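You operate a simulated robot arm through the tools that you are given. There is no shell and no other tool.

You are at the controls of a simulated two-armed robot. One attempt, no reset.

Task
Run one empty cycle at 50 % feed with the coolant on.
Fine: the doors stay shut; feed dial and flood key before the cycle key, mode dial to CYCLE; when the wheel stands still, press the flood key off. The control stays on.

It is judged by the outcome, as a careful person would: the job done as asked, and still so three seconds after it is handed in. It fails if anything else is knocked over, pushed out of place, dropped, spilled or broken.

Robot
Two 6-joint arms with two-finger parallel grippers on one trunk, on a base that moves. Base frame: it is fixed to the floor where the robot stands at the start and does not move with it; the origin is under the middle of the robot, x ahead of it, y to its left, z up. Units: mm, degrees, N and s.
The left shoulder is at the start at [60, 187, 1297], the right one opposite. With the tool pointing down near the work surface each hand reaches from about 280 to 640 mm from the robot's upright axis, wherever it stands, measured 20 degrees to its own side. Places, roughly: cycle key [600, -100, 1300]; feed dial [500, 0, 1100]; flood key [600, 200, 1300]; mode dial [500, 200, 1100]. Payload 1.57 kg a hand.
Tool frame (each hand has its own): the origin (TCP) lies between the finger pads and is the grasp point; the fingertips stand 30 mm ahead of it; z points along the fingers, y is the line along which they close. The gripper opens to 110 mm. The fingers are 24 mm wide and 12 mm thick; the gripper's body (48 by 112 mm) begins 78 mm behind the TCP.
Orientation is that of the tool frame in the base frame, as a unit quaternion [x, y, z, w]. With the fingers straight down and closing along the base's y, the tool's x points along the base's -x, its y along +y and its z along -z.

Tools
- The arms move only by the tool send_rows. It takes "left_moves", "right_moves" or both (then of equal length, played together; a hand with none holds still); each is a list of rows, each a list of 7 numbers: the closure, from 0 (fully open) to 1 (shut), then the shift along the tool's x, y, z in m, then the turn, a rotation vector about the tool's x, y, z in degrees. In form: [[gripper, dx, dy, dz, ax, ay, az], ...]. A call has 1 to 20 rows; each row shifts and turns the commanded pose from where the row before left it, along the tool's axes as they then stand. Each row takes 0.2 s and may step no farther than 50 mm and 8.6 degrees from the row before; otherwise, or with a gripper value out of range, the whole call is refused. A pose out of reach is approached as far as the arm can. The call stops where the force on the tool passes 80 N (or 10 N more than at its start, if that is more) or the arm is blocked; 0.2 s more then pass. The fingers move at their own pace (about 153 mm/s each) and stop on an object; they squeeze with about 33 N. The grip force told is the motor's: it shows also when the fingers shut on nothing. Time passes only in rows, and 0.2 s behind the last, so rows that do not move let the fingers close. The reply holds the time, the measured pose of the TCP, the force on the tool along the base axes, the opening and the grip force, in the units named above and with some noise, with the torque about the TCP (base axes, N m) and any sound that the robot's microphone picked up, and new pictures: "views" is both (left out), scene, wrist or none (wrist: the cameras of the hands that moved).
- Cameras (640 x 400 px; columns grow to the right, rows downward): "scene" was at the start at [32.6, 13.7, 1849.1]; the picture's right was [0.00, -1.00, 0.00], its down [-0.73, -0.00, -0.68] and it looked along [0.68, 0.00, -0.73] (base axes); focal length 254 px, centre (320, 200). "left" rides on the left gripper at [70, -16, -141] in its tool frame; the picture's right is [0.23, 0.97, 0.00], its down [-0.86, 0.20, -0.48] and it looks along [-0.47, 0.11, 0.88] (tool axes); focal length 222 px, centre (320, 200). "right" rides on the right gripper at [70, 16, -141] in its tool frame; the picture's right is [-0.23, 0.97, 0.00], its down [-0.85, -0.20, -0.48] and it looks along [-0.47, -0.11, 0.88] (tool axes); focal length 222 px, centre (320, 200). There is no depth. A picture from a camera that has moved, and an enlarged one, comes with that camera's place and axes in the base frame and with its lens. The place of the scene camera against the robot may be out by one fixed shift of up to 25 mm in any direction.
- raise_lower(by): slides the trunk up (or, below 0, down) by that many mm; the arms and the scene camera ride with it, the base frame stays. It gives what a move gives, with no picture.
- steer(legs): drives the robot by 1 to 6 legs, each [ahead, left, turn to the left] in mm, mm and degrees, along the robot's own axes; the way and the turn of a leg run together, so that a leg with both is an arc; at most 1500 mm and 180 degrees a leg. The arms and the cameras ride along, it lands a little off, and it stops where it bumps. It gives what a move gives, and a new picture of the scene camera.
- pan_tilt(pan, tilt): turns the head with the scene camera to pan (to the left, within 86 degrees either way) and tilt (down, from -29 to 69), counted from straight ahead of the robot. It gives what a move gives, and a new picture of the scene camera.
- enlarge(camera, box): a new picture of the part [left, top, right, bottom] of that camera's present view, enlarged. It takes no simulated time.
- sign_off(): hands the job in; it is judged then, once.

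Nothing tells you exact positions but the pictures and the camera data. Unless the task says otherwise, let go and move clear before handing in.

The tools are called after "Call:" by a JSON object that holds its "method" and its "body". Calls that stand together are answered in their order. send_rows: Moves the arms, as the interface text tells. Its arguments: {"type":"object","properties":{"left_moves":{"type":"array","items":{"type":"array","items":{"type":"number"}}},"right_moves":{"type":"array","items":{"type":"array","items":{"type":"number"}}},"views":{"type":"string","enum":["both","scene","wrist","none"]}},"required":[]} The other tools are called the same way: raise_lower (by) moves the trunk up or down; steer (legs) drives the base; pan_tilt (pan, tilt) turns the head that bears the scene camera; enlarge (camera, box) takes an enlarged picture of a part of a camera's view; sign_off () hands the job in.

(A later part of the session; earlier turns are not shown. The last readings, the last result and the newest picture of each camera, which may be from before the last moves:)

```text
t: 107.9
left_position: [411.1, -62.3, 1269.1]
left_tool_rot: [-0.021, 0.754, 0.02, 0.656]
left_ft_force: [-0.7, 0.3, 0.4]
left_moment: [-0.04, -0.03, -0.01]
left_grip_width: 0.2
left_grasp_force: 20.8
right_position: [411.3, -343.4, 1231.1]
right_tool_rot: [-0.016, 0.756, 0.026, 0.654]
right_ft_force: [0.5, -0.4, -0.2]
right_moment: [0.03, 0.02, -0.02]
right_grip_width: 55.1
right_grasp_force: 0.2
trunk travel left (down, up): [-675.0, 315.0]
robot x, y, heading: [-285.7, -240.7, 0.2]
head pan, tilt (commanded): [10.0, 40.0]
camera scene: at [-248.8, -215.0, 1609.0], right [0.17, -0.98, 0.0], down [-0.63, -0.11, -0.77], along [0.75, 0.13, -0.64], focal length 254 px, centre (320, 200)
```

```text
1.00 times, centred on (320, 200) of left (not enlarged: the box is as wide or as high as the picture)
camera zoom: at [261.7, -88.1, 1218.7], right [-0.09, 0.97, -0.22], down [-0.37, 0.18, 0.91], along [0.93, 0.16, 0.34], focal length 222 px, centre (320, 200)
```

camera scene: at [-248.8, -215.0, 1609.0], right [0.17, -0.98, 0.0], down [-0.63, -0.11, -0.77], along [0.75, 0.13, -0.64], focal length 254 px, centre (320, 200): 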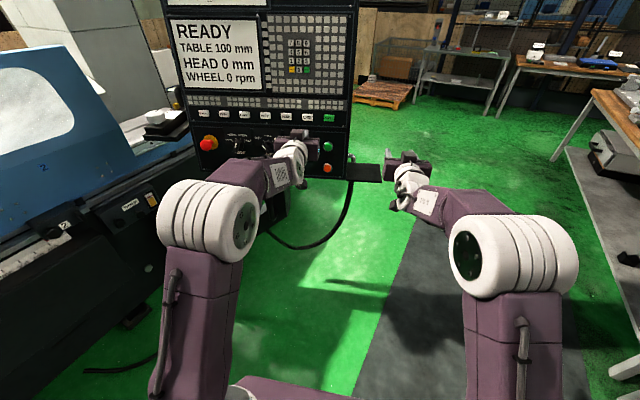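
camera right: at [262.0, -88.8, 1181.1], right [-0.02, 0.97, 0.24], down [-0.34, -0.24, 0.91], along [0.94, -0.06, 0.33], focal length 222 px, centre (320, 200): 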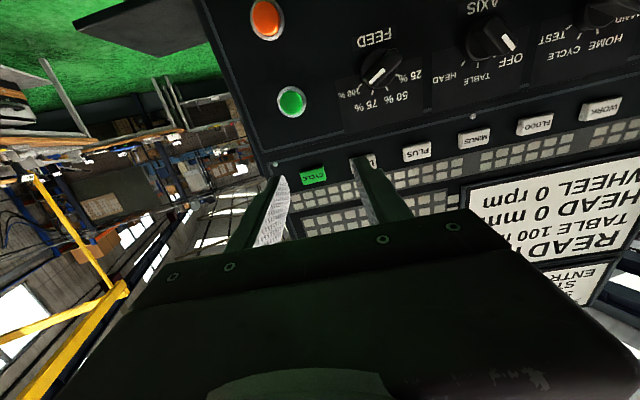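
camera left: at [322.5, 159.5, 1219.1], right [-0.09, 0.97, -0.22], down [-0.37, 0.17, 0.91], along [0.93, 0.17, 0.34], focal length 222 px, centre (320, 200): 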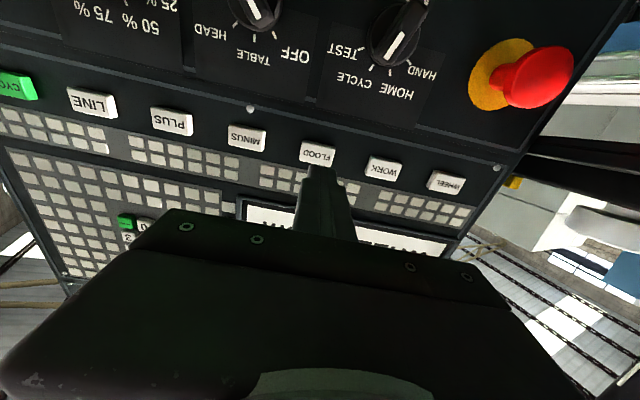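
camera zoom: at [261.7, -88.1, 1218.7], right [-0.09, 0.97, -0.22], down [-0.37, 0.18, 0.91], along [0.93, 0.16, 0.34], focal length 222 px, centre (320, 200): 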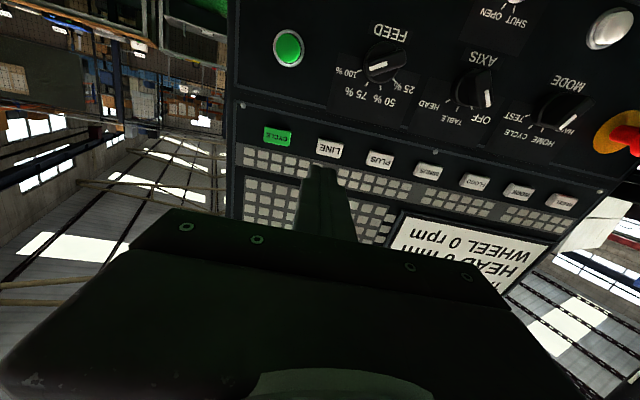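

I'll check the mode pointer and the feed dial from this view.

Call:
{"method": "enlarge", "body": {"camera": "left", "box": [480, 60, 640, 180]}}

Call:
{"method": "enlarge", "body": {"camera": "left", "box": [300, 0, 460, 120]}}

Call:
{"method": "enlarge", "body": {"camera": "scene", "box": [180, 90, 360, 190]}}

```text
3.33 times, centred on (560, 120) of left
camera zoom: at [261.7, -88.1, 1218.7], right [-0.09, 0.97, -0.22], down [-0.37, 0.18, 0.91], along [0.93, 0.16, 0.34], focal length 740 px, centre (-480, 467)
```

zoom: 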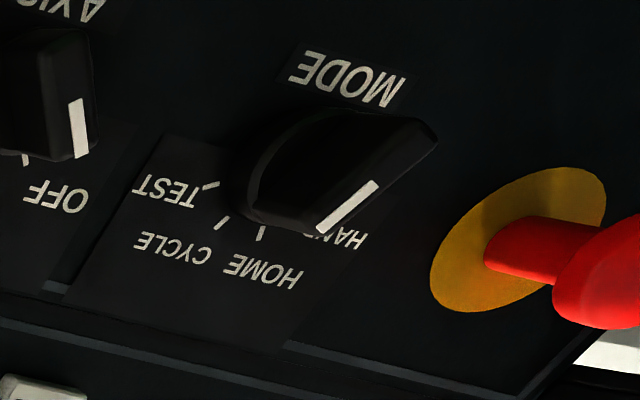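

```text
3.33 times, centred on (380, 60) of left
camera zoom: at [261.7, -88.1, 1218.7], right [-0.09, 0.97, -0.22], down [-0.37, 0.18, 0.91], along [0.93, 0.16, 0.34], focal length 740 px, centre (120, 667)
```

zoom: 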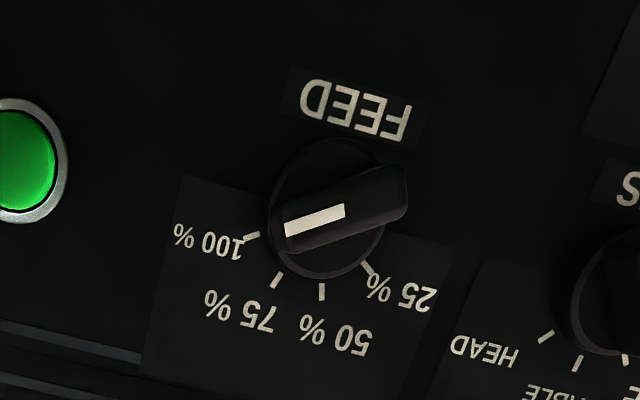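

```text
3.56 times, centred on (270, 140) of scene
camera zoom: at [-248.8, -215.0, 1609.0], right [0.17, -0.98, 0.0], down [-0.63, -0.11, -0.77], along [0.75, 0.13, -0.64], focal length 901 px, centre (498, 413)
```

zoom: 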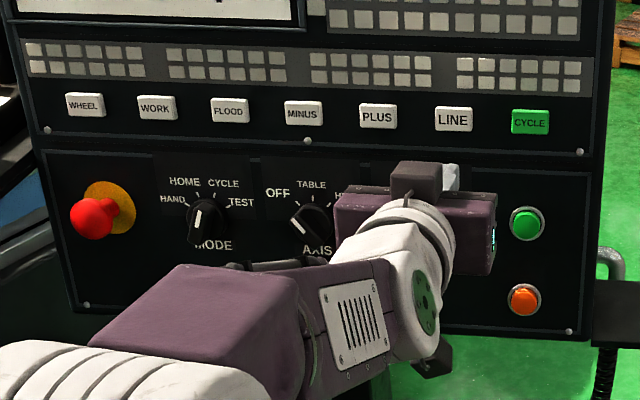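

The mode pointer is still on CYCLE and the feed pointer on 100 %. I'll bring the left hand in front of the feed dial and roll it +67.5° to match the bar.

Call:
{"method": "send_rows", "body": {"left_moves": [[1, 0.0265, 0.0133, 0.0046, 0, 0, 0], [0.8, 0.0265, 0.0133, 0.0046, 0, 0, 0], [0.6, 0.0265, 0.0133, 0.0046, 0, 0, 0], [0.5, 0.0265, 0.0133, 0.0046, 0, 0, 0], [0.5, 0, 0, 0, 0, 0, 8.44], [0.5, 0, 0, 0, 0, 0, 8.44], [0.5, 0, 0, 0, 0, 0, 8.44], [0.5, 0, 0, 0, 0, 0, 8.44], [0.5, 0, 0, 0, 0, 0, 8.44], [0.5, 0, 0, 0, 0, 0, 8.44], [0.5, 0, 0, 0, 0, 0, 8.44], [0.5, 0, 0, 0, 0, 0, 8.44]], "views": "both"}}

Call:
{"method": "enlarge", "body": {"camera": "left", "box": [220, 40, 440, 240]}}

```text
t: 110.5
left_position: [411.0, -9.5, 1161.9]
left_tool_rot: [0.402, 0.638, 0.381, 0.535]
left_ft_force: [-0.4, 0.1, -0.1]
left_moment: [0.0, -0.01, -0.03]
left_grip_width: 54.8
left_grasp_force: 0.1
right_position: [412.2, -343.1, 1231.4]
right_tool_rot: [-0.015, 0.755, 0.025, 0.655]
right_ft_force: [0.6, -1.2, -0.5]
right_moment: [-0.01, 0.02, 0.01]
right_grip_width: 54.9
right_grasp_force: 0.0
trunk travel left (down, up): [-675.0, 315.0]
robot x, y, heading: [-283.4, -243.5, 0.1]
head pan, tilt (commanded): [10.0, 40.0]
camera scene: at [-248.7, -215.3, 1608.9], right [0.17, -0.98, 0.0], down [-0.63, -0.11, -0.77], along [0.75, 0.13, -0.64], focal length 254 px, centre (320, 200)
camera left: at [262.0, 39.6, 1139.5], right [0.08, 0.58, 0.81], down [-0.36, -0.74, 0.57], along [0.93, -0.34, 0.15], focal length 222 px, centre (320, 200)
```

scene: 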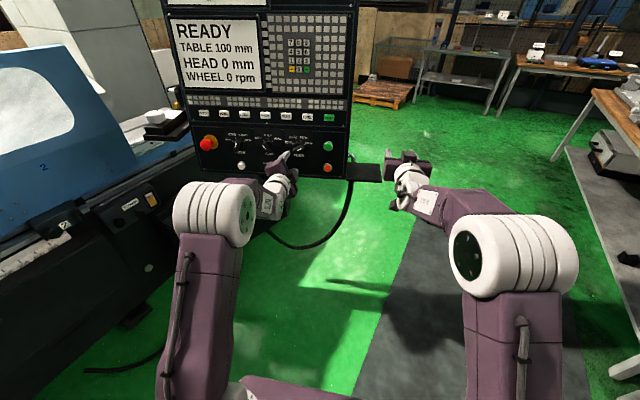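
left: 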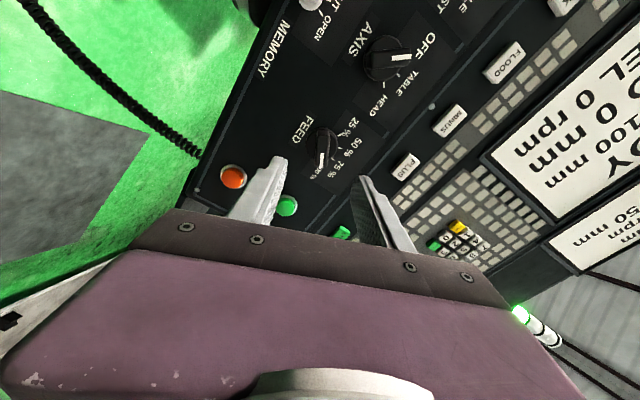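

```text
2.00 times, centred on (330, 140) of left
camera zoom: at [262.0, 39.6, 1139.5], right [0.08, 0.58, 0.81], down [-0.36, -0.74, 0.57], along [0.93, -0.34, 0.15], focal length 444 px, centre (300, 320)
```

zoom: 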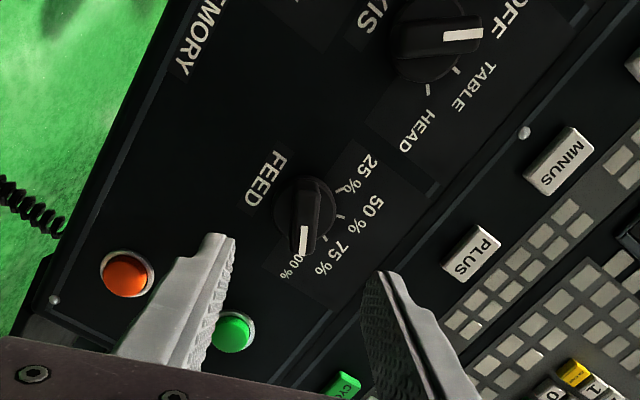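

Well in line: only about 4 mm off. I'll correct that and advance to about 70 mm from the panel.

Call:
{"method": "send_rows", "body": {"left_moves": [[0.5, -0.0044, 0.0045, 0, 0, 0, 0], [0.5, 0, 0, 0.02, 0, 0, 0], [0.5, 0, 0, 0.02, 0, 0, 0], [0.5, 0, 0, 0.02, 0, 0, 0], [0.5, 0, 0, 0.015, 0, 0, 0], [0.5, 0, 0, 0, 0, 0, 0]], "views": "wrist"}}

Call:
{"method": "enlarge", "body": {"camera": "left", "box": [220, 60, 440, 240]}}

```text
t: 111.9
left_position: [486.4, -8.4, 1157.6]
left_tool_rot: [0.402, 0.639, 0.381, 0.534]
left_ft_force: [-0.3, -0.4, 0.4]
left_moment: [-0.01, -0.03, -0.02]
left_grip_width: 55.1
left_grasp_force: 0.0
right_position: [412.0, -344.2, 1230.1]
right_tool_rot: [-0.016, 0.755, 0.025, 0.655]
right_ft_force: [0.5, -0.4, 0.1]
right_moment: [0.01, -0.02, 0.0]
right_grip_width: 54.9
right_grasp_force: 0.1
trunk travel left (down, up): [-675.0, 315.0]
robot x, y, heading: [-287.5, -241.2, 0.2]
head pan, tilt (commanded): [10.0, 40.0]
camera left: at [337.4, 41.3, 1134.7], right [0.08, 0.59, 0.81], down [-0.36, -0.74, 0.57], along [0.93, -0.34, 0.15], focal length 222 px, centre (320, 200)
```

left: 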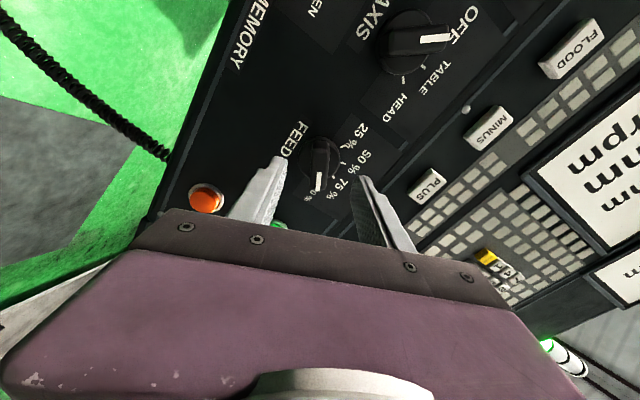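

```text
2.22 times, centred on (330, 150) of left
camera zoom: at [337.4, 41.3, 1134.7], right [0.08, 0.59, 0.81], down [-0.36, -0.74, 0.57], along [0.93, -0.34, 0.15], focal length 494 px, centre (298, 311)
```

zoom: 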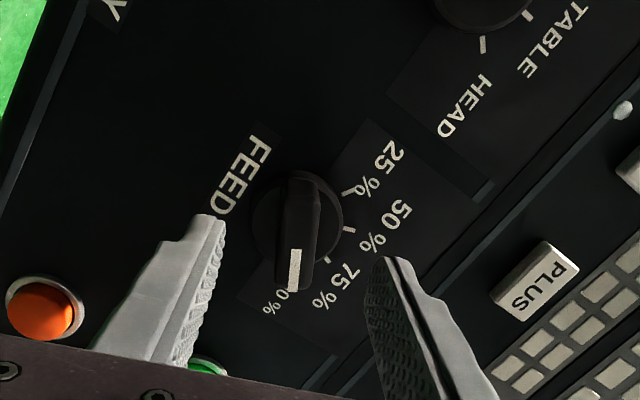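

Centred within 2 mm. Judging by how the mode knob gripped, the dial positions are ±20°/±60°, so I'll set the roll to +60° and move in 24 mm.

Call:
{"method": "send_rows", "body": {"left_moves": [[0.5, 0.0015, 0, 0, 0, 0, -7.0], [0.5, 0, 0, 0.006, 0, 0, 0], [0.5, 0, 0, 0.006, 0, 0, 0], [0.5, 0, 0, 0.006, 0, 0, 0], [0.5, 0, 0, 0.006, 0, 0, 0], [0.5, 0, 0, 0, 0, 0, 0]], "views": "wrist"}}

Call:
{"method": "enlarge", "body": {"camera": "left", "box": [220, 60, 440, 240]}}

```text
t: 113.3
left_position: [509.0, -4.3, 1153.1]
left_tool_rot: [0.362, 0.662, 0.349, 0.557]
left_ft_force: [-0.2, -0.3, 0.7]
left_moment: [-0.02, 0.0, 0.01]
left_grip_width: 55.3
left_grasp_force: 0.1
right_position: [412.3, -342.9, 1231.0]
right_tool_rot: [-0.016, 0.755, 0.026, 0.655]
right_ft_force: [0.1, -0.3, -0.4]
right_moment: [0.0, 0.0, -0.01]
right_grip_width: 55.0
right_grasp_force: 0.1
trunk travel left (down, up): [-675.0, 315.0]
robot x, y, heading: [-282.5, -242.3, 0.2]
head pan, tilt (commanded): [10.0, 40.0]
camera left: at [360.2, 38.7, 1124.1], right [0.06, 0.68, 0.73], down [-0.35, -0.67, 0.65], along [0.93, -0.3, 0.2], focal length 222 px, centre (320, 200)
```

left: 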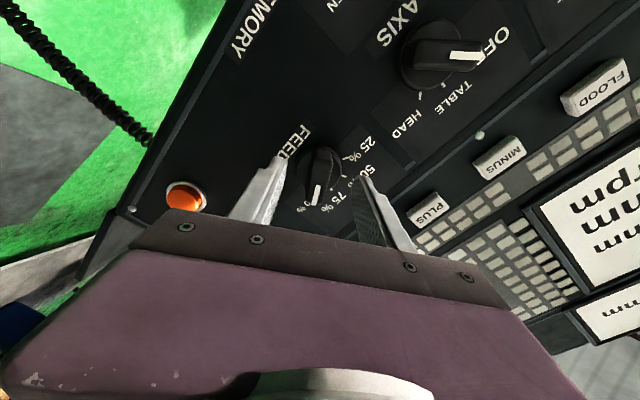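

```text
2.22 times, centred on (330, 150) of left
camera zoom: at [360.2, 38.7, 1124.1], right [0.06, 0.68, 0.73], down [-0.35, -0.67, 0.65], along [0.93, -0.3, 0.2], focal length 494 px, centre (298, 311)
```

zoom: 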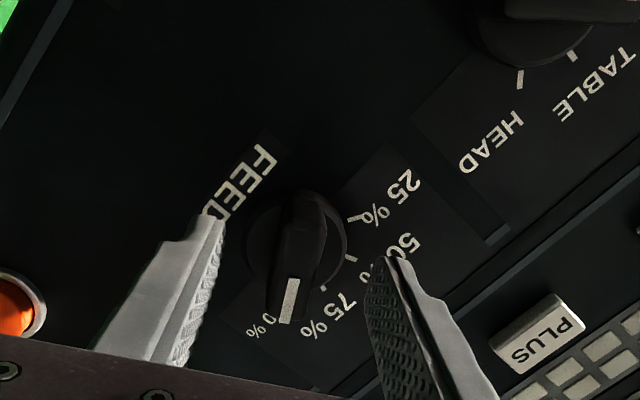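

Aligned like the mode dial was. Closing on the bar.

Call:
{"method": "send_rows", "body": {"left_moves": [[0.7, 0, 0, 0, 0, 0, 0], [0.85, 0, 0, 0, 0, 0, 0], [1.0, 0, 0, 0, 0, 0, 0], [1.0, 0, 0, 0, 0, 0, 0]], "views": "none"}}

```text
t: 114.3
left_position: [509.7, -4.7, 1151.3]
left_tool_rot: [0.362, 0.663, 0.348, 0.556]
left_ft_force: [-1.7, -2.0, -2.7]
left_moment: [-0.61, 0.37, -0.14]
left_grip_width: 15.8
left_grasp_force: 31.5
right_position: [413.5, -343.8, 1230.0]
right_tool_rot: [-0.015, 0.755, 0.025, 0.655]
right_ft_force: [-0.4, 0.7, 0.4]
right_moment: [0.01, 0.02, 0.03]
right_grip_width: 54.8
right_grasp_force: 0.0
trunk travel left (down, up): [-675.0, 315.0]
robot x, y, heading: [-287.5, -241.7, -0.2]
head pan, tilt (commanded): [10.0, 40.0]
```

Gripped at 15.8 mm, so it is exactly aligned with +60°. Turning counter-clockwise 80° to 50 % (−20°).

Call:
{"method": "send_rows", "body": {"left_moves": [[1, 0, 0, 0, 0, 0, -8], [1, 0, 0, 0, 0, 0, -8], [1, 0, 0, 0, 0, 0, -8], [1, 0, 0, 0, 0, 0, -8], [1, 0, 0, 0, 0, 0, -8], [1, 0, 0, 0, 0, 0, -8], [1, 0, 0, 0, 0, 0, -8], [1, 0, 0, 0, 0, 0, -8], [1, 0, 0, 0, 0, 0, -8], [1, 0, 0, 0, 0, 0, -8], [1, 0, 0, 0, 0, 0, 0]], "views": "wrist"}}

Call:
{"method": "enlarge", "body": {"camera": "left", "box": [220, 60, 440, 240]}}

Call:
{"method": "enlarge", "body": {"camera": "scene", "box": [230, 100, 340, 180]}}

```text
t: 116.7
left_position: [509.0, -6.5, 1151.7]
left_tool_rot: [-0.149, 0.74, -0.091, 0.649]
left_ft_force: [-7.3, -7.6, -13.6]
left_moment: [-0.04, 0.34, 0.21]
left_grip_width: 16.1
left_grasp_force: 32.4
right_position: [412.3, -344.3, 1229.8]
right_tool_rot: [-0.015, 0.756, 0.026, 0.654]
right_ft_force: [0.1, 0.2, 0.6]
right_moment: [0.01, 0.02, 0.01]
right_grip_width: 54.9
right_grasp_force: 0.0
trunk travel left (down, up): [-675.0, 315.0]
robot x, y, heading: [-288.0, -240.5, -0.0]
head pan, tilt (commanded): [10.0, 40.0]
camera left: at [364.2, -54.0, 1111.5], right [-0.12, 0.84, -0.53], down [-0.4, 0.45, 0.8], along [0.91, 0.31, 0.28], focal length 222 px, centre (320, 200)
```

left: 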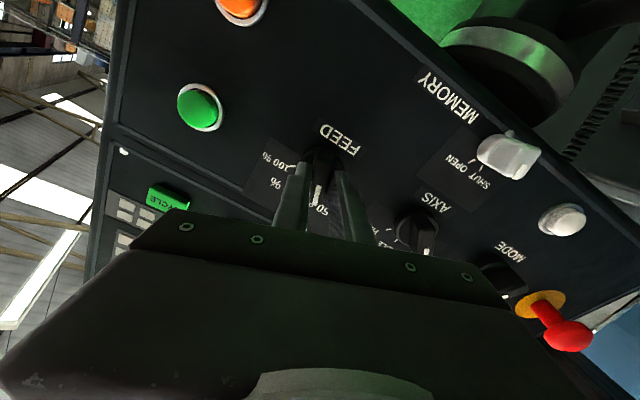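

```text
2.22 times, centred on (330, 150) of left
camera zoom: at [364.2, -54.0, 1111.5], right [-0.12, 0.84, -0.53], down [-0.4, 0.45, 0.8], along [0.91, 0.31, 0.28], focal length 494 px, centre (298, 311)
```

zoom: 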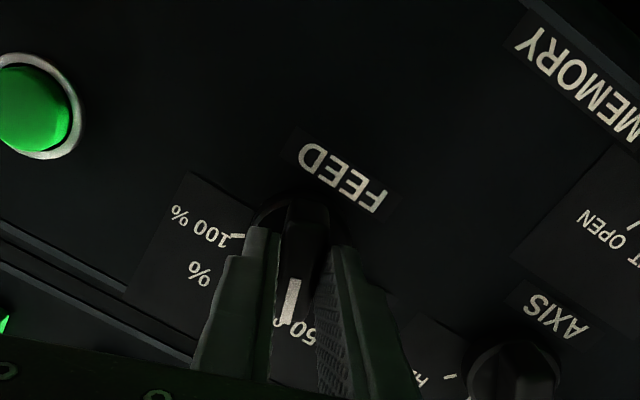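

```text
5.00 times, centred on (285, 140) of scene
camera zoom: at [-247.7, -216.9, 1608.9], right [0.17, -0.98, 0.0], down [-0.63, -0.11, -0.77], along [0.75, 0.13, -0.64], focal length 1267 px, centre (495, 500)
```

zoom: 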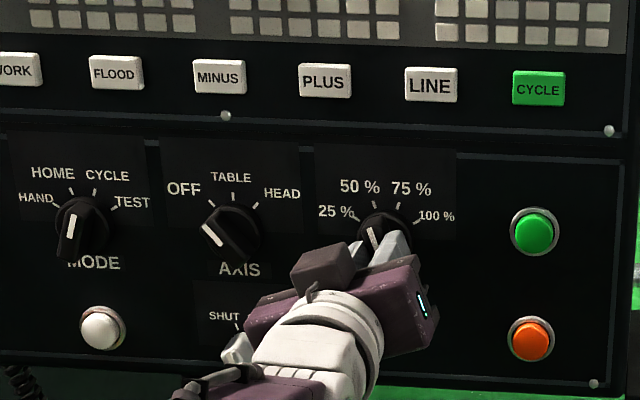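

The feed pointer is at 50 %. Releasing and backing off to verify.

Call:
{"method": "send_rows", "body": {"left_moves": [[0.8, 0, 0, 0, 0, 0, 0], [0.6, 0, 0, 0, 0, 0, 0], [0.5, 0, 0, 0, 0, 0, 0], [0.5, 0, 0, -0.01, 0, 0, 0], [0.5, 0, 0, -0.02, 0, 0, 0], [0.5, 0, 0, -0.025, 0, 0, 0]], "views": "wrist"}}

Call:
{"method": "enlarge", "body": {"camera": "left", "box": [220, 60, 440, 240]}}

Call:
{"method": "enlarge", "body": {"camera": "left", "box": [420, 120, 600, 300]}}

Call:
{"method": "enlarge", "body": {"camera": "scene", "box": [180, 80, 360, 190]}}

```text
t: 118.1
left_position: [452.9, -7.8, 1160.9]
left_tool_rot: [-0.148, 0.739, -0.091, 0.65]
left_ft_force: [-0.2, -0.3, 0.2]
left_moment: [0.02, 0.0, -0.01]
left_grip_width: 55.0
left_grasp_force: 0.1
right_position: [411.9, -342.9, 1230.7]
right_tool_rot: [-0.015, 0.755, 0.025, 0.655]
right_ft_force: [0.0, -0.4, -0.6]
right_moment: [0.0, 0.01, 0.03]
right_grip_width: 55.0
right_grasp_force: 0.0
trunk travel left (down, up): [-675.0, 315.0]
robot x, y, heading: [-282.0, -243.9, -0.1]
head pan, tilt (commanded): [10.0, 40.0]
camera left: at [307.7, -55.5, 1119.6], right [-0.12, 0.84, -0.53], down [-0.4, 0.45, 0.8], along [0.91, 0.31, 0.28], focal length 222 px, centre (320, 200)
```

left: 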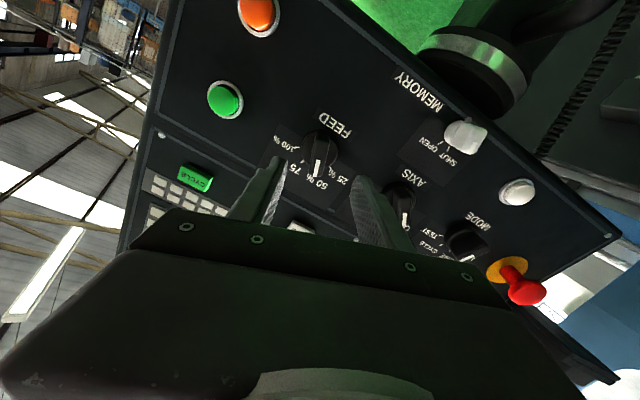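

```text
2.22 times, centred on (330, 150) of left
camera zoom: at [307.7, -55.5, 1119.6], right [-0.12, 0.84, -0.53], down [-0.4, 0.45, 0.8], along [0.91, 0.31, 0.28], focal length 494 px, centre (298, 311)
```

zoom: 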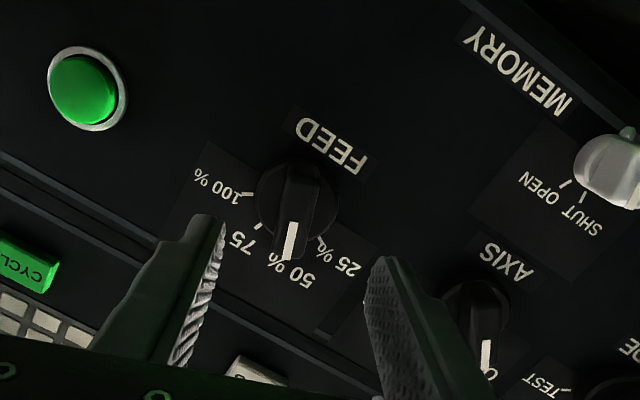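

```text
2.22 times, centred on (510, 210) of left
camera zoom: at [307.7, -55.5, 1119.6], right [-0.12, 0.84, -0.53], down [-0.4, 0.45, 0.8], along [0.91, 0.31, 0.28], focal length 494 px, centre (-102, 178)
```

zoom: 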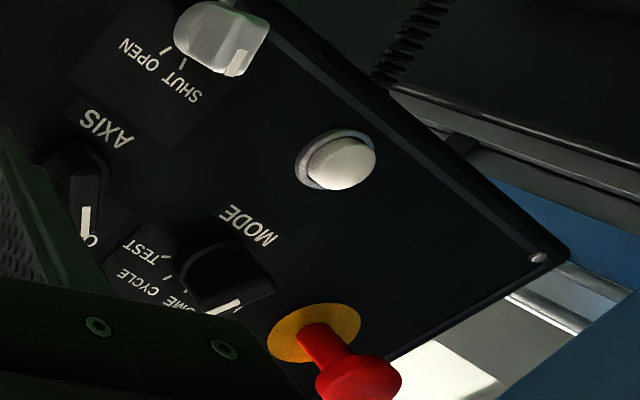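

```text
3.56 times, centred on (270, 135) of scene
camera zoom: at [-250.2, -215.4, 1608.9], right [0.17, -0.98, 0.0], down [-0.63, -0.11, -0.77], along [0.75, 0.13, -0.64], focal length 901 px, centre (498, 431)
```

zoom: 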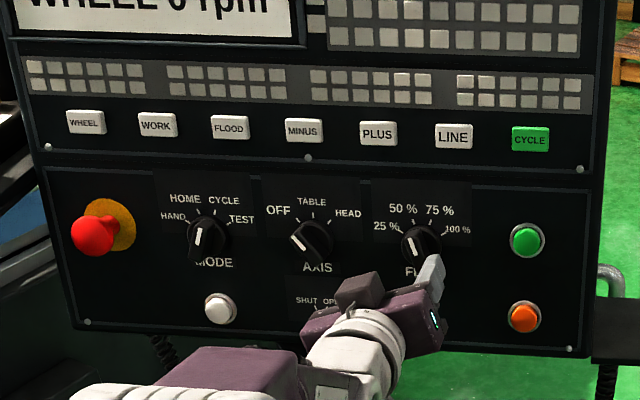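

The feed dial is on 50 % and mode on CYCLE. Now for the CYCLE key: unroll, close the fingers, raise to key height at y≈−115, then drive in 65 mm.

Call:
{"method": "send_rows", "body": {"left_moves": [[0.7, 0, 0, -0.008, 0, 0, 6.7], [1.0, 0, 0, -0.008, 0, 0, 6.7], [1.0, 0, 0, 0, 0, 0, 6.6], [1.0, -0.026, -0.027, -0.006, 0, 0, 0], [1.0, -0.026, -0.027, -0.006, 0, 0, 0], [1.0, -0.026, -0.027, -0.006, 0, 0, 0], [1.0, -0.026, -0.026, -0.006, 0, 0, 0]], "views": "none"}}

Call:
{"method": "steer", "body": {"legs": [[65, 0, 0]]}}

Call:
{"method": "enlarge", "body": {"camera": "left", "box": [160, 40, 480, 240]}}

Call:
{"method": "enlarge", "body": {"camera": "scene", "box": [140, 40, 380, 180]}}

```text
t: 119.7
left_position: [433.5, -118.8, 1267.6]
left_tool_rot: [-0.017, 0.755, 0.024, 0.656]
left_ft_force: [0.8, 0.0, 0.0]
left_moment: [0.01, 0.0, 0.0]
left_grip_width: 0.0
left_grasp_force: 21.4
right_position: [411.3, -343.0, 1230.2]
right_tool_rot: [-0.015, 0.755, 0.026, 0.655]
right_ft_force: [0.2, 0.4, -0.1]
right_moment: [-0.02, 0.02, -0.02]
right_grip_width: 55.1
right_grasp_force: 0.0
trunk travel left (down, up): [-675.0, 315.0]
robot x, y, heading: [-284.0, -243.8, 0.2]
head pan, tilt (commanded): [10.0, 40.0]
```

```text
t: 120.7
left_position: [496.2, -118.6, 1269.9]
left_tool_rot: [-0.017, 0.753, 0.023, 0.657]
left_ft_force: [0.3, -0.3, -0.3]
left_moment: [-0.01, 0.01, 0.01]
left_grip_width: 0.0
left_grasp_force: 21.3
right_position: [473.7, -343.3, 1232.6]
right_tool_rot: [-0.016, 0.755, 0.026, 0.656]
right_ft_force: [-0.6, 0.8, 0.7]
right_moment: [0.04, 0.05, -0.02]
right_grip_width: 55.4
right_grasp_force: 0.0
trunk travel left (down, up): [-675.0, 315.0]
robot x, y, heading: [-224.6, -244.9, -0.1]
head pan, tilt (commanded): [10.0, 40.0]
camera scene: at [-188.8, -215.4, 1609.0], right [0.17, -0.98, 0.0], down [-0.63, -0.11, -0.77], along [0.76, 0.13, -0.64], focal length 254 px, centre (320, 200)
```

scene: 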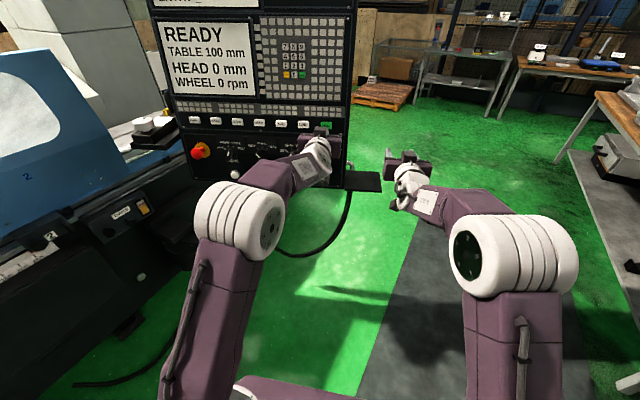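

```text
2.00 times, centred on (320, 140) of left
camera zoom: at [347.8, -142.4, 1218.7], right [-0.09, 0.97, -0.21], down [-0.37, 0.17, 0.91], along [0.93, 0.16, 0.34], focal length 444 px, centre (320, 320)
```

zoom: 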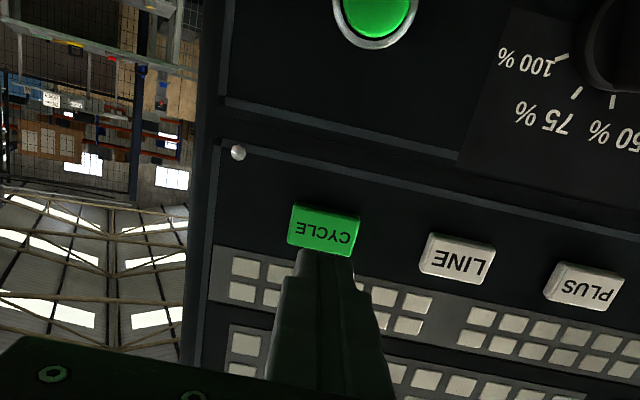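

```text
2.67 times, centred on (260, 110) of scene
camera zoom: at [-188.8, -215.4, 1609.0], right [0.17, -0.98, 0.0], down [-0.63, -0.11, -0.77], along [0.76, 0.13, -0.64], focal length 676 px, centre (480, 440)
```

zoom: 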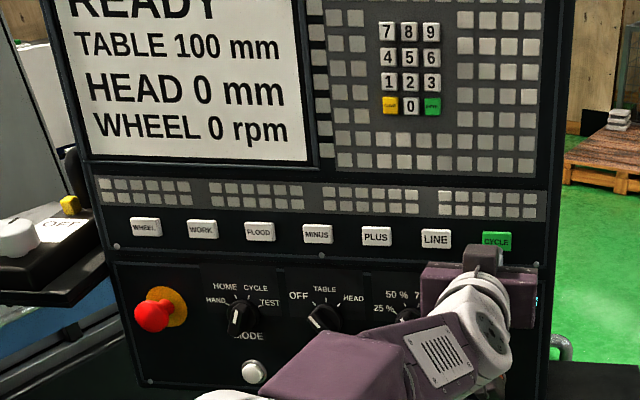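

CYCLE is almost exactly on the hand's axis. Approaching to within about 10 mm.

Call:
{"method": "send_rows", "body": {"left_moves": [[1, 0, 0.002, 0.01, 0, 0, 0], [1, 0, 0, 0.012, 0, 0, 0], [1, 0, 0, 0.012, 0, 0, 0], [1, 0, 0, 0.012, 0, 0, 0]], "views": "wrist"}}

Call:
{"method": "enlarge", "body": {"camera": "left", "box": [240, 100, 400, 220]}}

```text
t: 121.7
left_position: [543.2, -112.9, 1260.3]
left_tool_rot: [-0.017, 0.754, 0.023, 0.656]
left_ft_force: [-1.5, -0.2, -0.1]
left_moment: [-0.02, 0.0, 0.0]
left_grip_width: 0.0
left_grasp_force: 21.1
right_position: [474.7, -345.0, 1231.6]
right_tool_rot: [-0.015, 0.755, 0.025, 0.655]
right_ft_force: [0.8, -0.6, 0.4]
right_moment: [-0.04, 0.04, -0.05]
right_grip_width: 55.0
right_grasp_force: 0.1
trunk travel left (down, up): [-675.0, 315.0]
robot x, y, heading: [-218.5, -245.4, 0.1]
head pan, tilt (commanded): [10.0, 40.0]
camera left: at [395.1, -137.4, 1210.9], right [-0.09, 0.97, -0.21], down [-0.37, 0.17, 0.92], along [0.93, 0.16, 0.34], focal length 222 px, centre (320, 200)
```

left: 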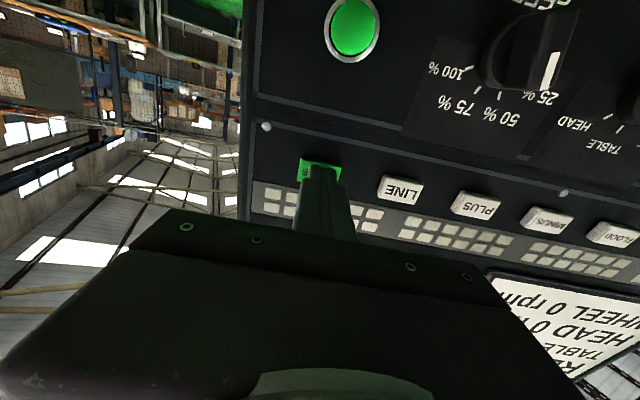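

```text
3.33 times, centred on (320, 160) of left
camera zoom: at [395.1, -137.4, 1210.9], right [-0.09, 0.97, -0.21], down [-0.37, 0.17, 0.92], along [0.93, 0.16, 0.34], focal length 740 px, centre (320, 333)
```

zoom: 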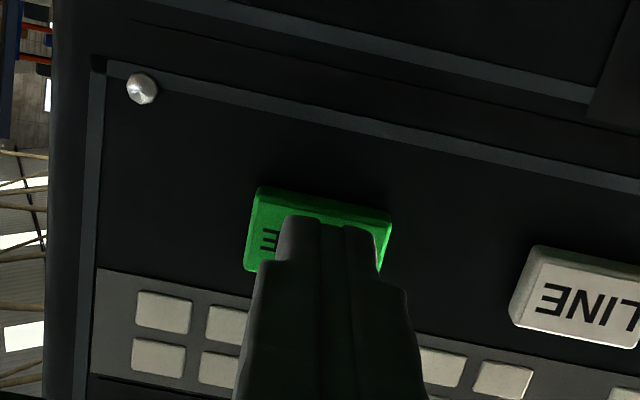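

Fingertip is centred on CYCLE. Pressing in small steps.

Call:
{"method": "send_rows", "body": {"left_moves": [[1, 0, 0, 0.002, 0, 0, 0], [1, 0, 0, 0.002, 0, 0, 0], [1, 0, 0, 0.002, 0, 0, 0], [1, 0, 0, 0.0015, 0, 0, 0]], "views": "none"}}

```text
t: 122.7
left_position: [550.2, -111.6, 1260.2]
left_tool_rot: [-0.018, 0.754, 0.024, 0.656]
left_ft_force: [-0.2, -0.1, -0.3]
left_moment: [0.02, 0.0, 0.04]
left_grip_width: 0.0
left_grasp_force: 21.6
right_position: [475.3, -344.1, 1230.6]
right_tool_rot: [-0.016, 0.756, 0.026, 0.654]
right_ft_force: [0.1, -0.1, -0.3]
right_moment: [0.01, -0.03, -0.01]
right_grip_width: 55.2
right_grasp_force: 0.0
trunk travel left (down, up): [-675.0, 315.0]
robot x, y, heading: [-222.6, -240.5, 0.3]
head pan, tilt (commanded): [10.0, 40.0]
```

No contact yet; continuing a few more small steps.

Call:
{"method": "send_rows", "body": {"left_moves": [[1, 0, 0, 0.0015, 0, 0, 0], [1, 0, 0, 0.0015, 0, 0, 0], [1, 0, 0, 0.0015, 0, 0, 0]], "views": "none"}}

```text
t: 123.5
left_position: [554.5, -113.4, 1260.0]
left_tool_rot: [-0.017, 0.754, 0.023, 0.657]
left_ft_force: [-3.9, -1.6, -0.7]
left_moment: [-0.01, 0.0, -0.01]
left_grip_width: 0.0
left_grasp_force: 21.4
right_position: [475.7, -344.5, 1231.0]
right_tool_rot: [-0.014, 0.755, 0.024, 0.656]
right_ft_force: [0.1, 0.4, 0.1]
right_moment: [-0.05, -0.01, -0.02]
right_grip_width: 54.8
right_grasp_force: 0.0
trunk travel left (down, up): [-675.0, 315.0]
robot x, y, heading: [-223.6, -241.2, -0.0]
head pan, tilt (commanded): [10.0, 40.0]
heard: click
```

Click heard at about 4 N. I'll lift off straight away and watch the screen.

Call:
{"method": "send_rows", "body": {"left_moves": [[1, 0, 0, -0.005, 0, 0, 0], [1, 0, 0, -0.02, 0, 0, 0], [1, 0, 0, -0.02, 0, 0, 0]], "views": "both"}}

Call:
{"method": "enlarge", "body": {"camera": "scene", "box": [140, 0, 380, 150]}}

```text
t: 124.3
left_position: [509.5, -114.8, 1266.5]
left_tool_rot: [-0.017, 0.754, 0.022, 0.657]
left_ft_force: [-0.2, 0.4, -0.5]
left_moment: [0.02, 0.02, 0.0]
left_grip_width: 0.2
left_grasp_force: 21.1
right_position: [474.3, -343.1, 1231.2]
right_tool_rot: [-0.015, 0.755, 0.025, 0.655]
right_ft_force: [-0.3, -0.8, -1.4]
right_moment: [0.01, 0.01, 0.02]
right_grip_width: 54.9
right_grasp_force: 0.1
trunk travel left (down, up): [-675.0, 315.0]
robot x, y, heading: [-222.5, -244.5, 0.1]
head pan, tilt (commanded): [10.0, 40.0]
camera scene: at [-187.0, -215.5, 1609.0], right [0.17, -0.98, 0.0], down [-0.63, -0.11, -0.77], along [0.75, 0.13, -0.64], focal length 254 px, centre (320, 200)
camera left: at [361.5, -138.8, 1216.5], right [-0.08, 0.97, -0.21], down [-0.37, 0.17, 0.91], along [0.93, 0.16, 0.34], focal length 222 px, centre (320, 200)
```

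scene: 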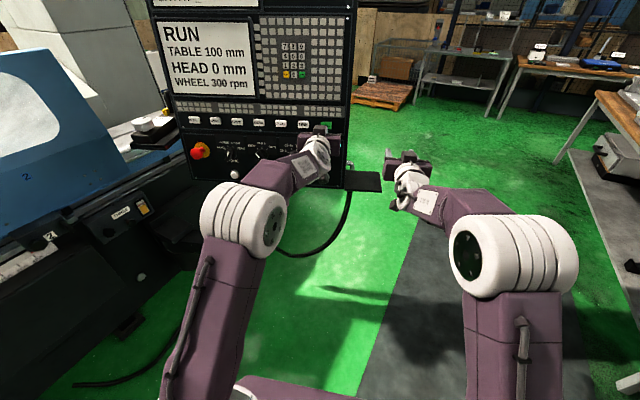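
left: 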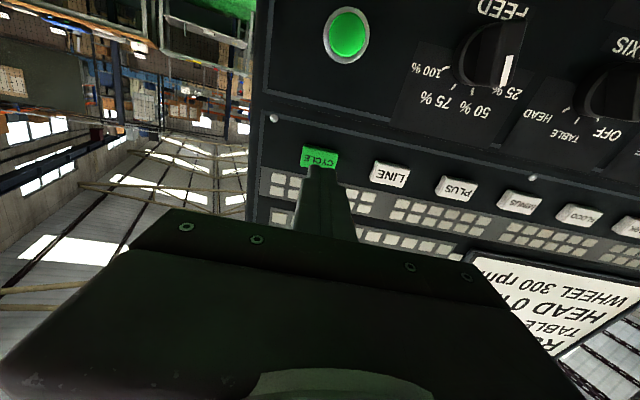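

```text
2.67 times, centred on (260, 75) of scene
camera zoom: at [-187.0, -215.5, 1609.0], right [0.17, -0.98, 0.0], down [-0.63, -0.11, -0.77], along [0.75, 0.13, -0.64], focal length 676 px, centre (480, 533)
```

zoom: 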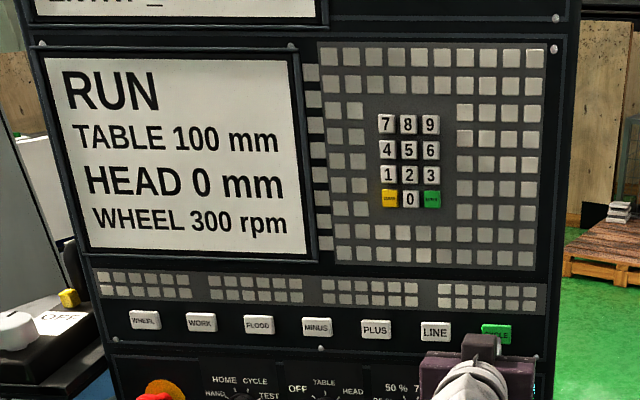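

The screen shows RUN with the wheel at 300 rpm: the cycle has started. While it runs I'll pull back and return to the FLOOD key position, leaving everything else alone.

Call:
{"method": "send_rows", "body": {"left_moves": [[1, 0, 0, -0.02, 0, 0, 0], [1, 0, 0, -0.02, 0, 0, 0]], "views": "none"}}

Call:
{"method": "steer", "body": {"legs": [[-65, 0, 0], [0, 243, 0]]}}

Call:
{"method": "pan_tilt", "body": {"pan": 25, "tilt": 22}}

Call:
{"method": "enlarge", "body": {"camera": "scene", "box": [300, 60, 560, 260]}}

```text
t: 124.9
left_position: [470.8, -118.3, 1272.7]
left_tool_rot: [-0.017, 0.754, 0.022, 0.657]
left_ft_force: [-0.6, -0.5, 0.2]
left_moment: [-0.01, 0.0, -0.04]
left_grip_width: 0.1
left_grasp_force: 21.4
right_position: [473.7, -344.7, 1231.1]
right_tool_rot: [-0.016, 0.755, 0.026, 0.655]
right_ft_force: [0.1, -0.1, -0.3]
right_moment: [-0.02, 0.01, 0.01]
right_grip_width: 55.2
right_grasp_force: 0.1
trunk travel left (down, up): [-675.0, 315.0]
robot x, y, heading: [-220.1, -241.8, -0.3]
head pan, tilt (commanded): [10.0, 40.0]
```

```text
t: 127.3
left_position: [406.5, 127.1, 1273.0]
left_tool_rot: [-0.016, 0.754, 0.021, 0.657]
left_ft_force: [-0.8, -0.8, -0.7]
left_moment: [0.0, 0.0, 0.01]
left_grip_width: 0.1
left_grasp_force: 21.0
right_position: [409.9, -100.2, 1231.4]
right_tool_rot: [-0.015, 0.755, 0.025, 0.654]
right_ft_force: [-0.1, -0.3, 0.4]
right_moment: [-0.01, 0.02, 0.01]
right_grip_width: 54.9
right_grasp_force: 0.1
trunk travel left (down, up): [-675.0, 315.0]
robot x, y, heading: [-285.9, 5.4, -0.2]
head pan, tilt (commanded): [10.0, 40.0]
camera scene: at [-250.8, 29.8, 1609.0], right [0.17, -0.99, 0.0], down [-0.63, -0.11, -0.77], along [0.75, 0.13, -0.64], focal length 254 px, centre (320, 200)
```

scene: 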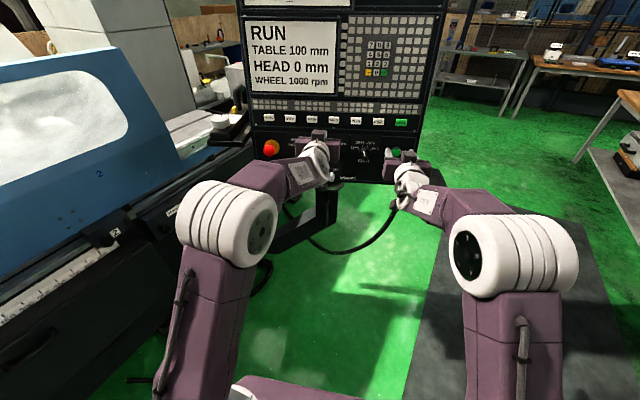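

```text
t: 128.1
left_position: [407.1, 128.1, 1272.1]
left_tool_rot: [-0.016, 0.754, 0.021, 0.656]
left_ft_force: [-0.4, -0.2, -0.2]
left_moment: [0.03, -0.01, 0.02]
left_grip_width: 0.0
left_grasp_force: 21.5
right_position: [410.7, -99.1, 1230.3]
right_tool_rot: [-0.014, 0.755, 0.024, 0.655]
right_ft_force: [-0.9, -0.2, 0.4]
right_moment: [0.01, 0.02, 0.01]
right_grip_width: 54.9
right_grasp_force: 0.3
trunk travel left (down, up): [-675.0, 315.0]
robot x, y, heading: [-287.3, 1.1, -0.1]
head pan, tilt (commanded): [25.0, 22.0]
camera scene: at [-250.1, 55.1, 1637.0], right [0.42, -0.91, 0.0], down [-0.34, -0.16, -0.93], along [0.84, 0.39, -0.38], focal length 254 px, centre (320, 200)
```

scene: 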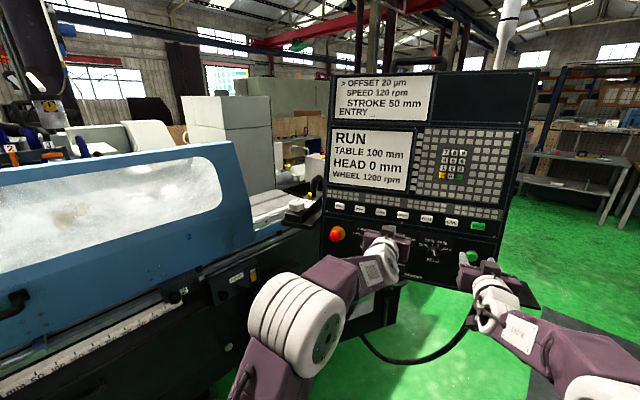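

```text
2.00 times, centred on (430, 160) of scene
camera zoom: at [-250.1, 55.1, 1637.0], right [0.42, -0.91, 0.0], down [-0.34, -0.16, -0.93], along [0.84, 0.39, -0.38], focal length 507 px, centre (100, 280)
```

zoom: 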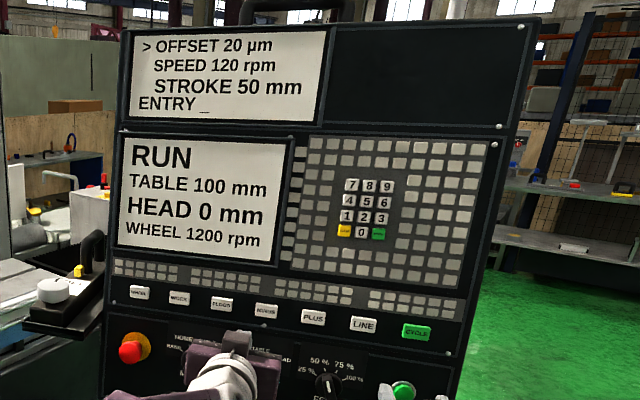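

The wheel is up to 1200 rpm. I'll look at the window for coolant, and meanwhile position the left hand for the FLOOD key.

Call:
{"method": "enlarge", "body": {"camera": "scene", "box": [0, 120, 260, 300]}}

Call:
{"method": "send_rows", "body": {"left_moves": [[1, 0, 0.028, 0, 0, 0, 0], [1, 0, 0.028, 0, 0, 0, 0], [1, 0, 0, 0, 0, 0, 0]], "views": "scene"}}

```text
2.22 times, centred on (130, 210) of scene
camera zoom: at [-250.1, 55.1, 1637.0], right [0.42, -0.91, 0.0], down [-0.34, -0.16, -0.93], along [0.84, 0.39, -0.38], focal length 563 px, centre (742, 178)
```

zoom: 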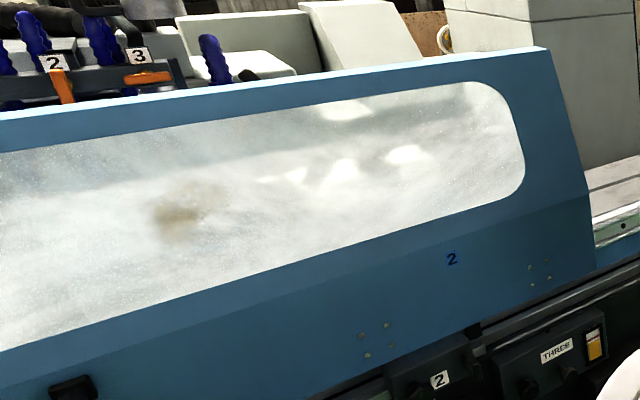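

```text
t: 128.9
left_position: [403.9, 182.2, 1270.8]
left_tool_rot: [-0.016, 0.754, 0.022, 0.656]
left_ft_force: [0.5, -0.6, 0.1]
left_moment: [-0.01, -0.02, 0.01]
left_grip_width: 0.0
left_grasp_force: 21.3
right_position: [409.6, -101.1, 1231.4]
right_tool_rot: [-0.015, 0.756, 0.026, 0.654]
right_ft_force: [0.6, 0.1, 0.3]
right_moment: [-0.02, 0.0, 0.01]
right_grip_width: 54.9
right_grasp_force: 0.1
trunk travel left (down, up): [-675.0, 315.0]
robot x, y, heading: [-285.7, 2.3, -0.2]
head pan, tilt (commanded): [25.0, 22.0]
camera scene: at [-250.0, 54.1, 1637.1], right [0.42, -0.91, 0.0], down [-0.34, -0.16, -0.93], along [0.84, 0.39, -0.37], focal length 254 px, centre (320, 200)
```

scene: 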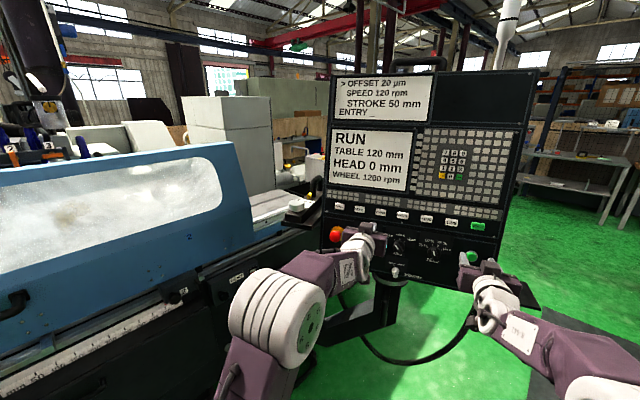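

Call:
{"method": "steer", "body": {"legs": [[65, 0, 0]]}}

Call:
{"method": "enlarge", "body": {"camera": "scene", "box": [300, 60, 560, 260]}}

Call:
{"method": "enlarge", "body": {"camera": "left", "box": [160, 40, 480, 240]}}

```text
t: 129.9
left_position: [464.5, 183.7, 1272.9]
left_tool_rot: [-0.017, 0.753, 0.022, 0.657]
left_ft_force: [0.2, 0.4, 0.0]
left_moment: [0.0, -0.03, 0.01]
left_grip_width: 0.0
left_grasp_force: 21.1
right_position: [472.7, -98.1, 1233.1]
right_tool_rot: [-0.015, 0.755, 0.025, 0.656]
right_ft_force: [0.1, -0.2, 0.1]
right_moment: [-0.01, -0.01, -0.01]
right_grip_width: 55.1
right_grasp_force: 0.0
trunk travel left (down, up): [-675.0, 315.0]
robot x, y, heading: [-224.1, 0.2, -0.0]
head pan, tilt (commanded): [25.0, 22.0]
camera scene: at [-189.1, 55.0, 1637.2], right [0.42, -0.91, 0.0], down [-0.34, -0.16, -0.93], along [0.84, 0.39, -0.37], focal length 254 px, centre (320, 200)
```

scene: 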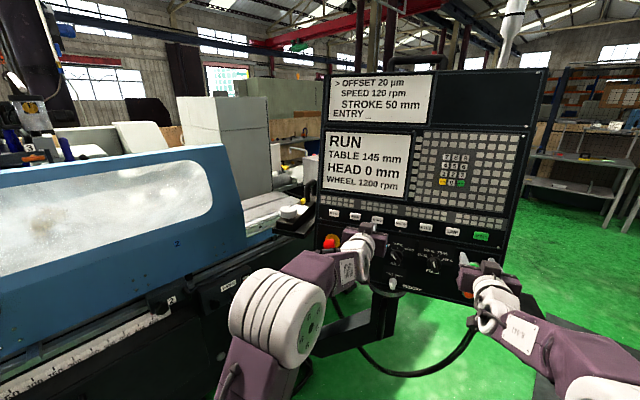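

```text
2.00 times, centred on (430, 160) of scene
camera zoom: at [-189.1, 55.0, 1637.2], right [0.42, -0.91, 0.0], down [-0.34, -0.16, -0.93], along [0.84, 0.39, -0.37], focal length 507 px, centre (100, 280)
```

zoom: 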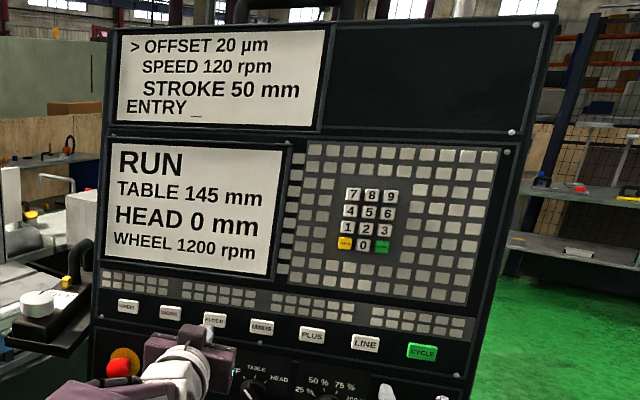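

```text
2.00 times, centred on (320, 140) of left
camera zoom: at [317.0, 159.0, 1222.0], right [-0.08, 0.97, -0.21], down [-0.37, 0.17, 0.91], along [0.93, 0.16, 0.34], focal length 444 px, centre (320, 320)
```

zoom: 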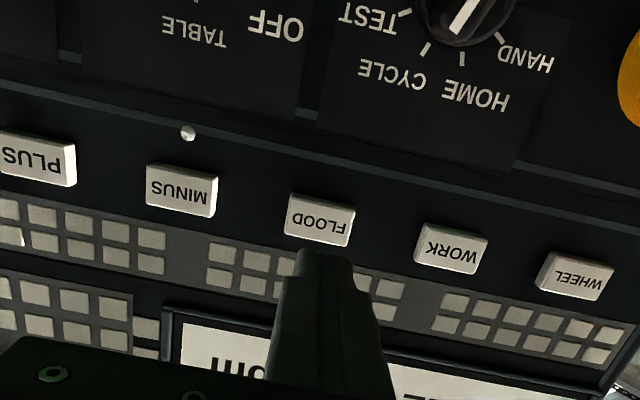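

TABLE is stroking (145 mm), wheel at 1200 rpm. FLOOD is right ahead of the fingertip. I'll move to a waiting position about 20 mm in front of it, and wait for the cycle to finish.

Call:
{"method": "send_rows", "body": {"left_moves": [[1, 0.0029, 0.0009, 0.015, 0, 0, 0], [1, 0, 0, 0.015, 0, 0, 0], [1, 0, 0, 0.012, 0, 0, 0], [1, 0, 0, 0, 0, 0, 0], [1, 0, 0, 0, 0, 0, 0], [1, 0, 0, 0, 0, 0, 0], [1, 0, 0, 0, 0, 0, 0], [1, 0, 0, 0, 0, 0, 0], [1, 0, 0, 0, 0, 0, 0], [1, 0, 0, 0, 0, 0, 0], [1, 0, 0, 0, 0, 0, 0], [1, 0, 0, 0, 0, 0, 0], [1, 0, 0, 0, 0, 0, 0], [1, 0, 0, 0, 0, 0, 0], [1, 0, 0, 0, 0, 0, 0]], "views": "scene"}}

Call:
{"method": "enlarge", "body": {"camera": "scene", "box": [300, 60, 560, 260]}}

```text
t: 133.1
left_position: [508.8, 187.2, 1262.7]
left_tool_rot: [-0.017, 0.754, 0.022, 0.657]
left_ft_force: [0.2, 0.4, -0.5]
left_moment: [0.02, -0.01, 0.03]
left_grip_width: 0.0
left_grasp_force: 21.1
right_position: [474.0, -99.8, 1231.2]
right_tool_rot: [-0.015, 0.755, 0.025, 0.655]
right_ft_force: [0.0, 0.6, 0.1]
right_moment: [-0.01, 0.02, -0.02]
right_grip_width: 54.9
right_grasp_force: 0.0
trunk travel left (down, up): [-675.0, 315.0]
robot x, y, heading: [-221.8, 4.3, 0.1]
head pan, tilt (commanded): [25.0, 22.0]
camera scene: at [-186.4, 55.1, 1637.1], right [0.42, -0.91, 0.0], down [-0.34, -0.16, -0.93], along [0.84, 0.39, -0.37], focal length 254 px, centre (320, 200)
```

scene: 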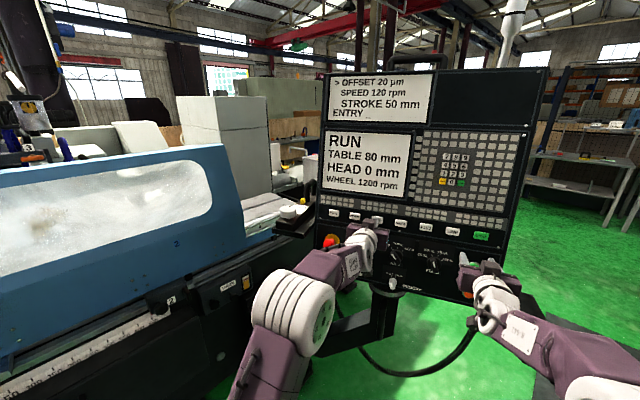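

```text
2.00 times, centred on (430, 160) of scene
camera zoom: at [-186.4, 55.1, 1637.1], right [0.42, -0.91, 0.0], down [-0.34, -0.16, -0.93], along [0.84, 0.39, -0.37], focal length 507 px, centre (100, 280)
```

zoom: 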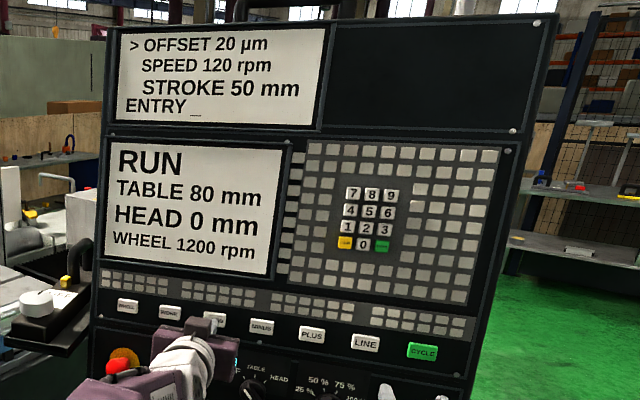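

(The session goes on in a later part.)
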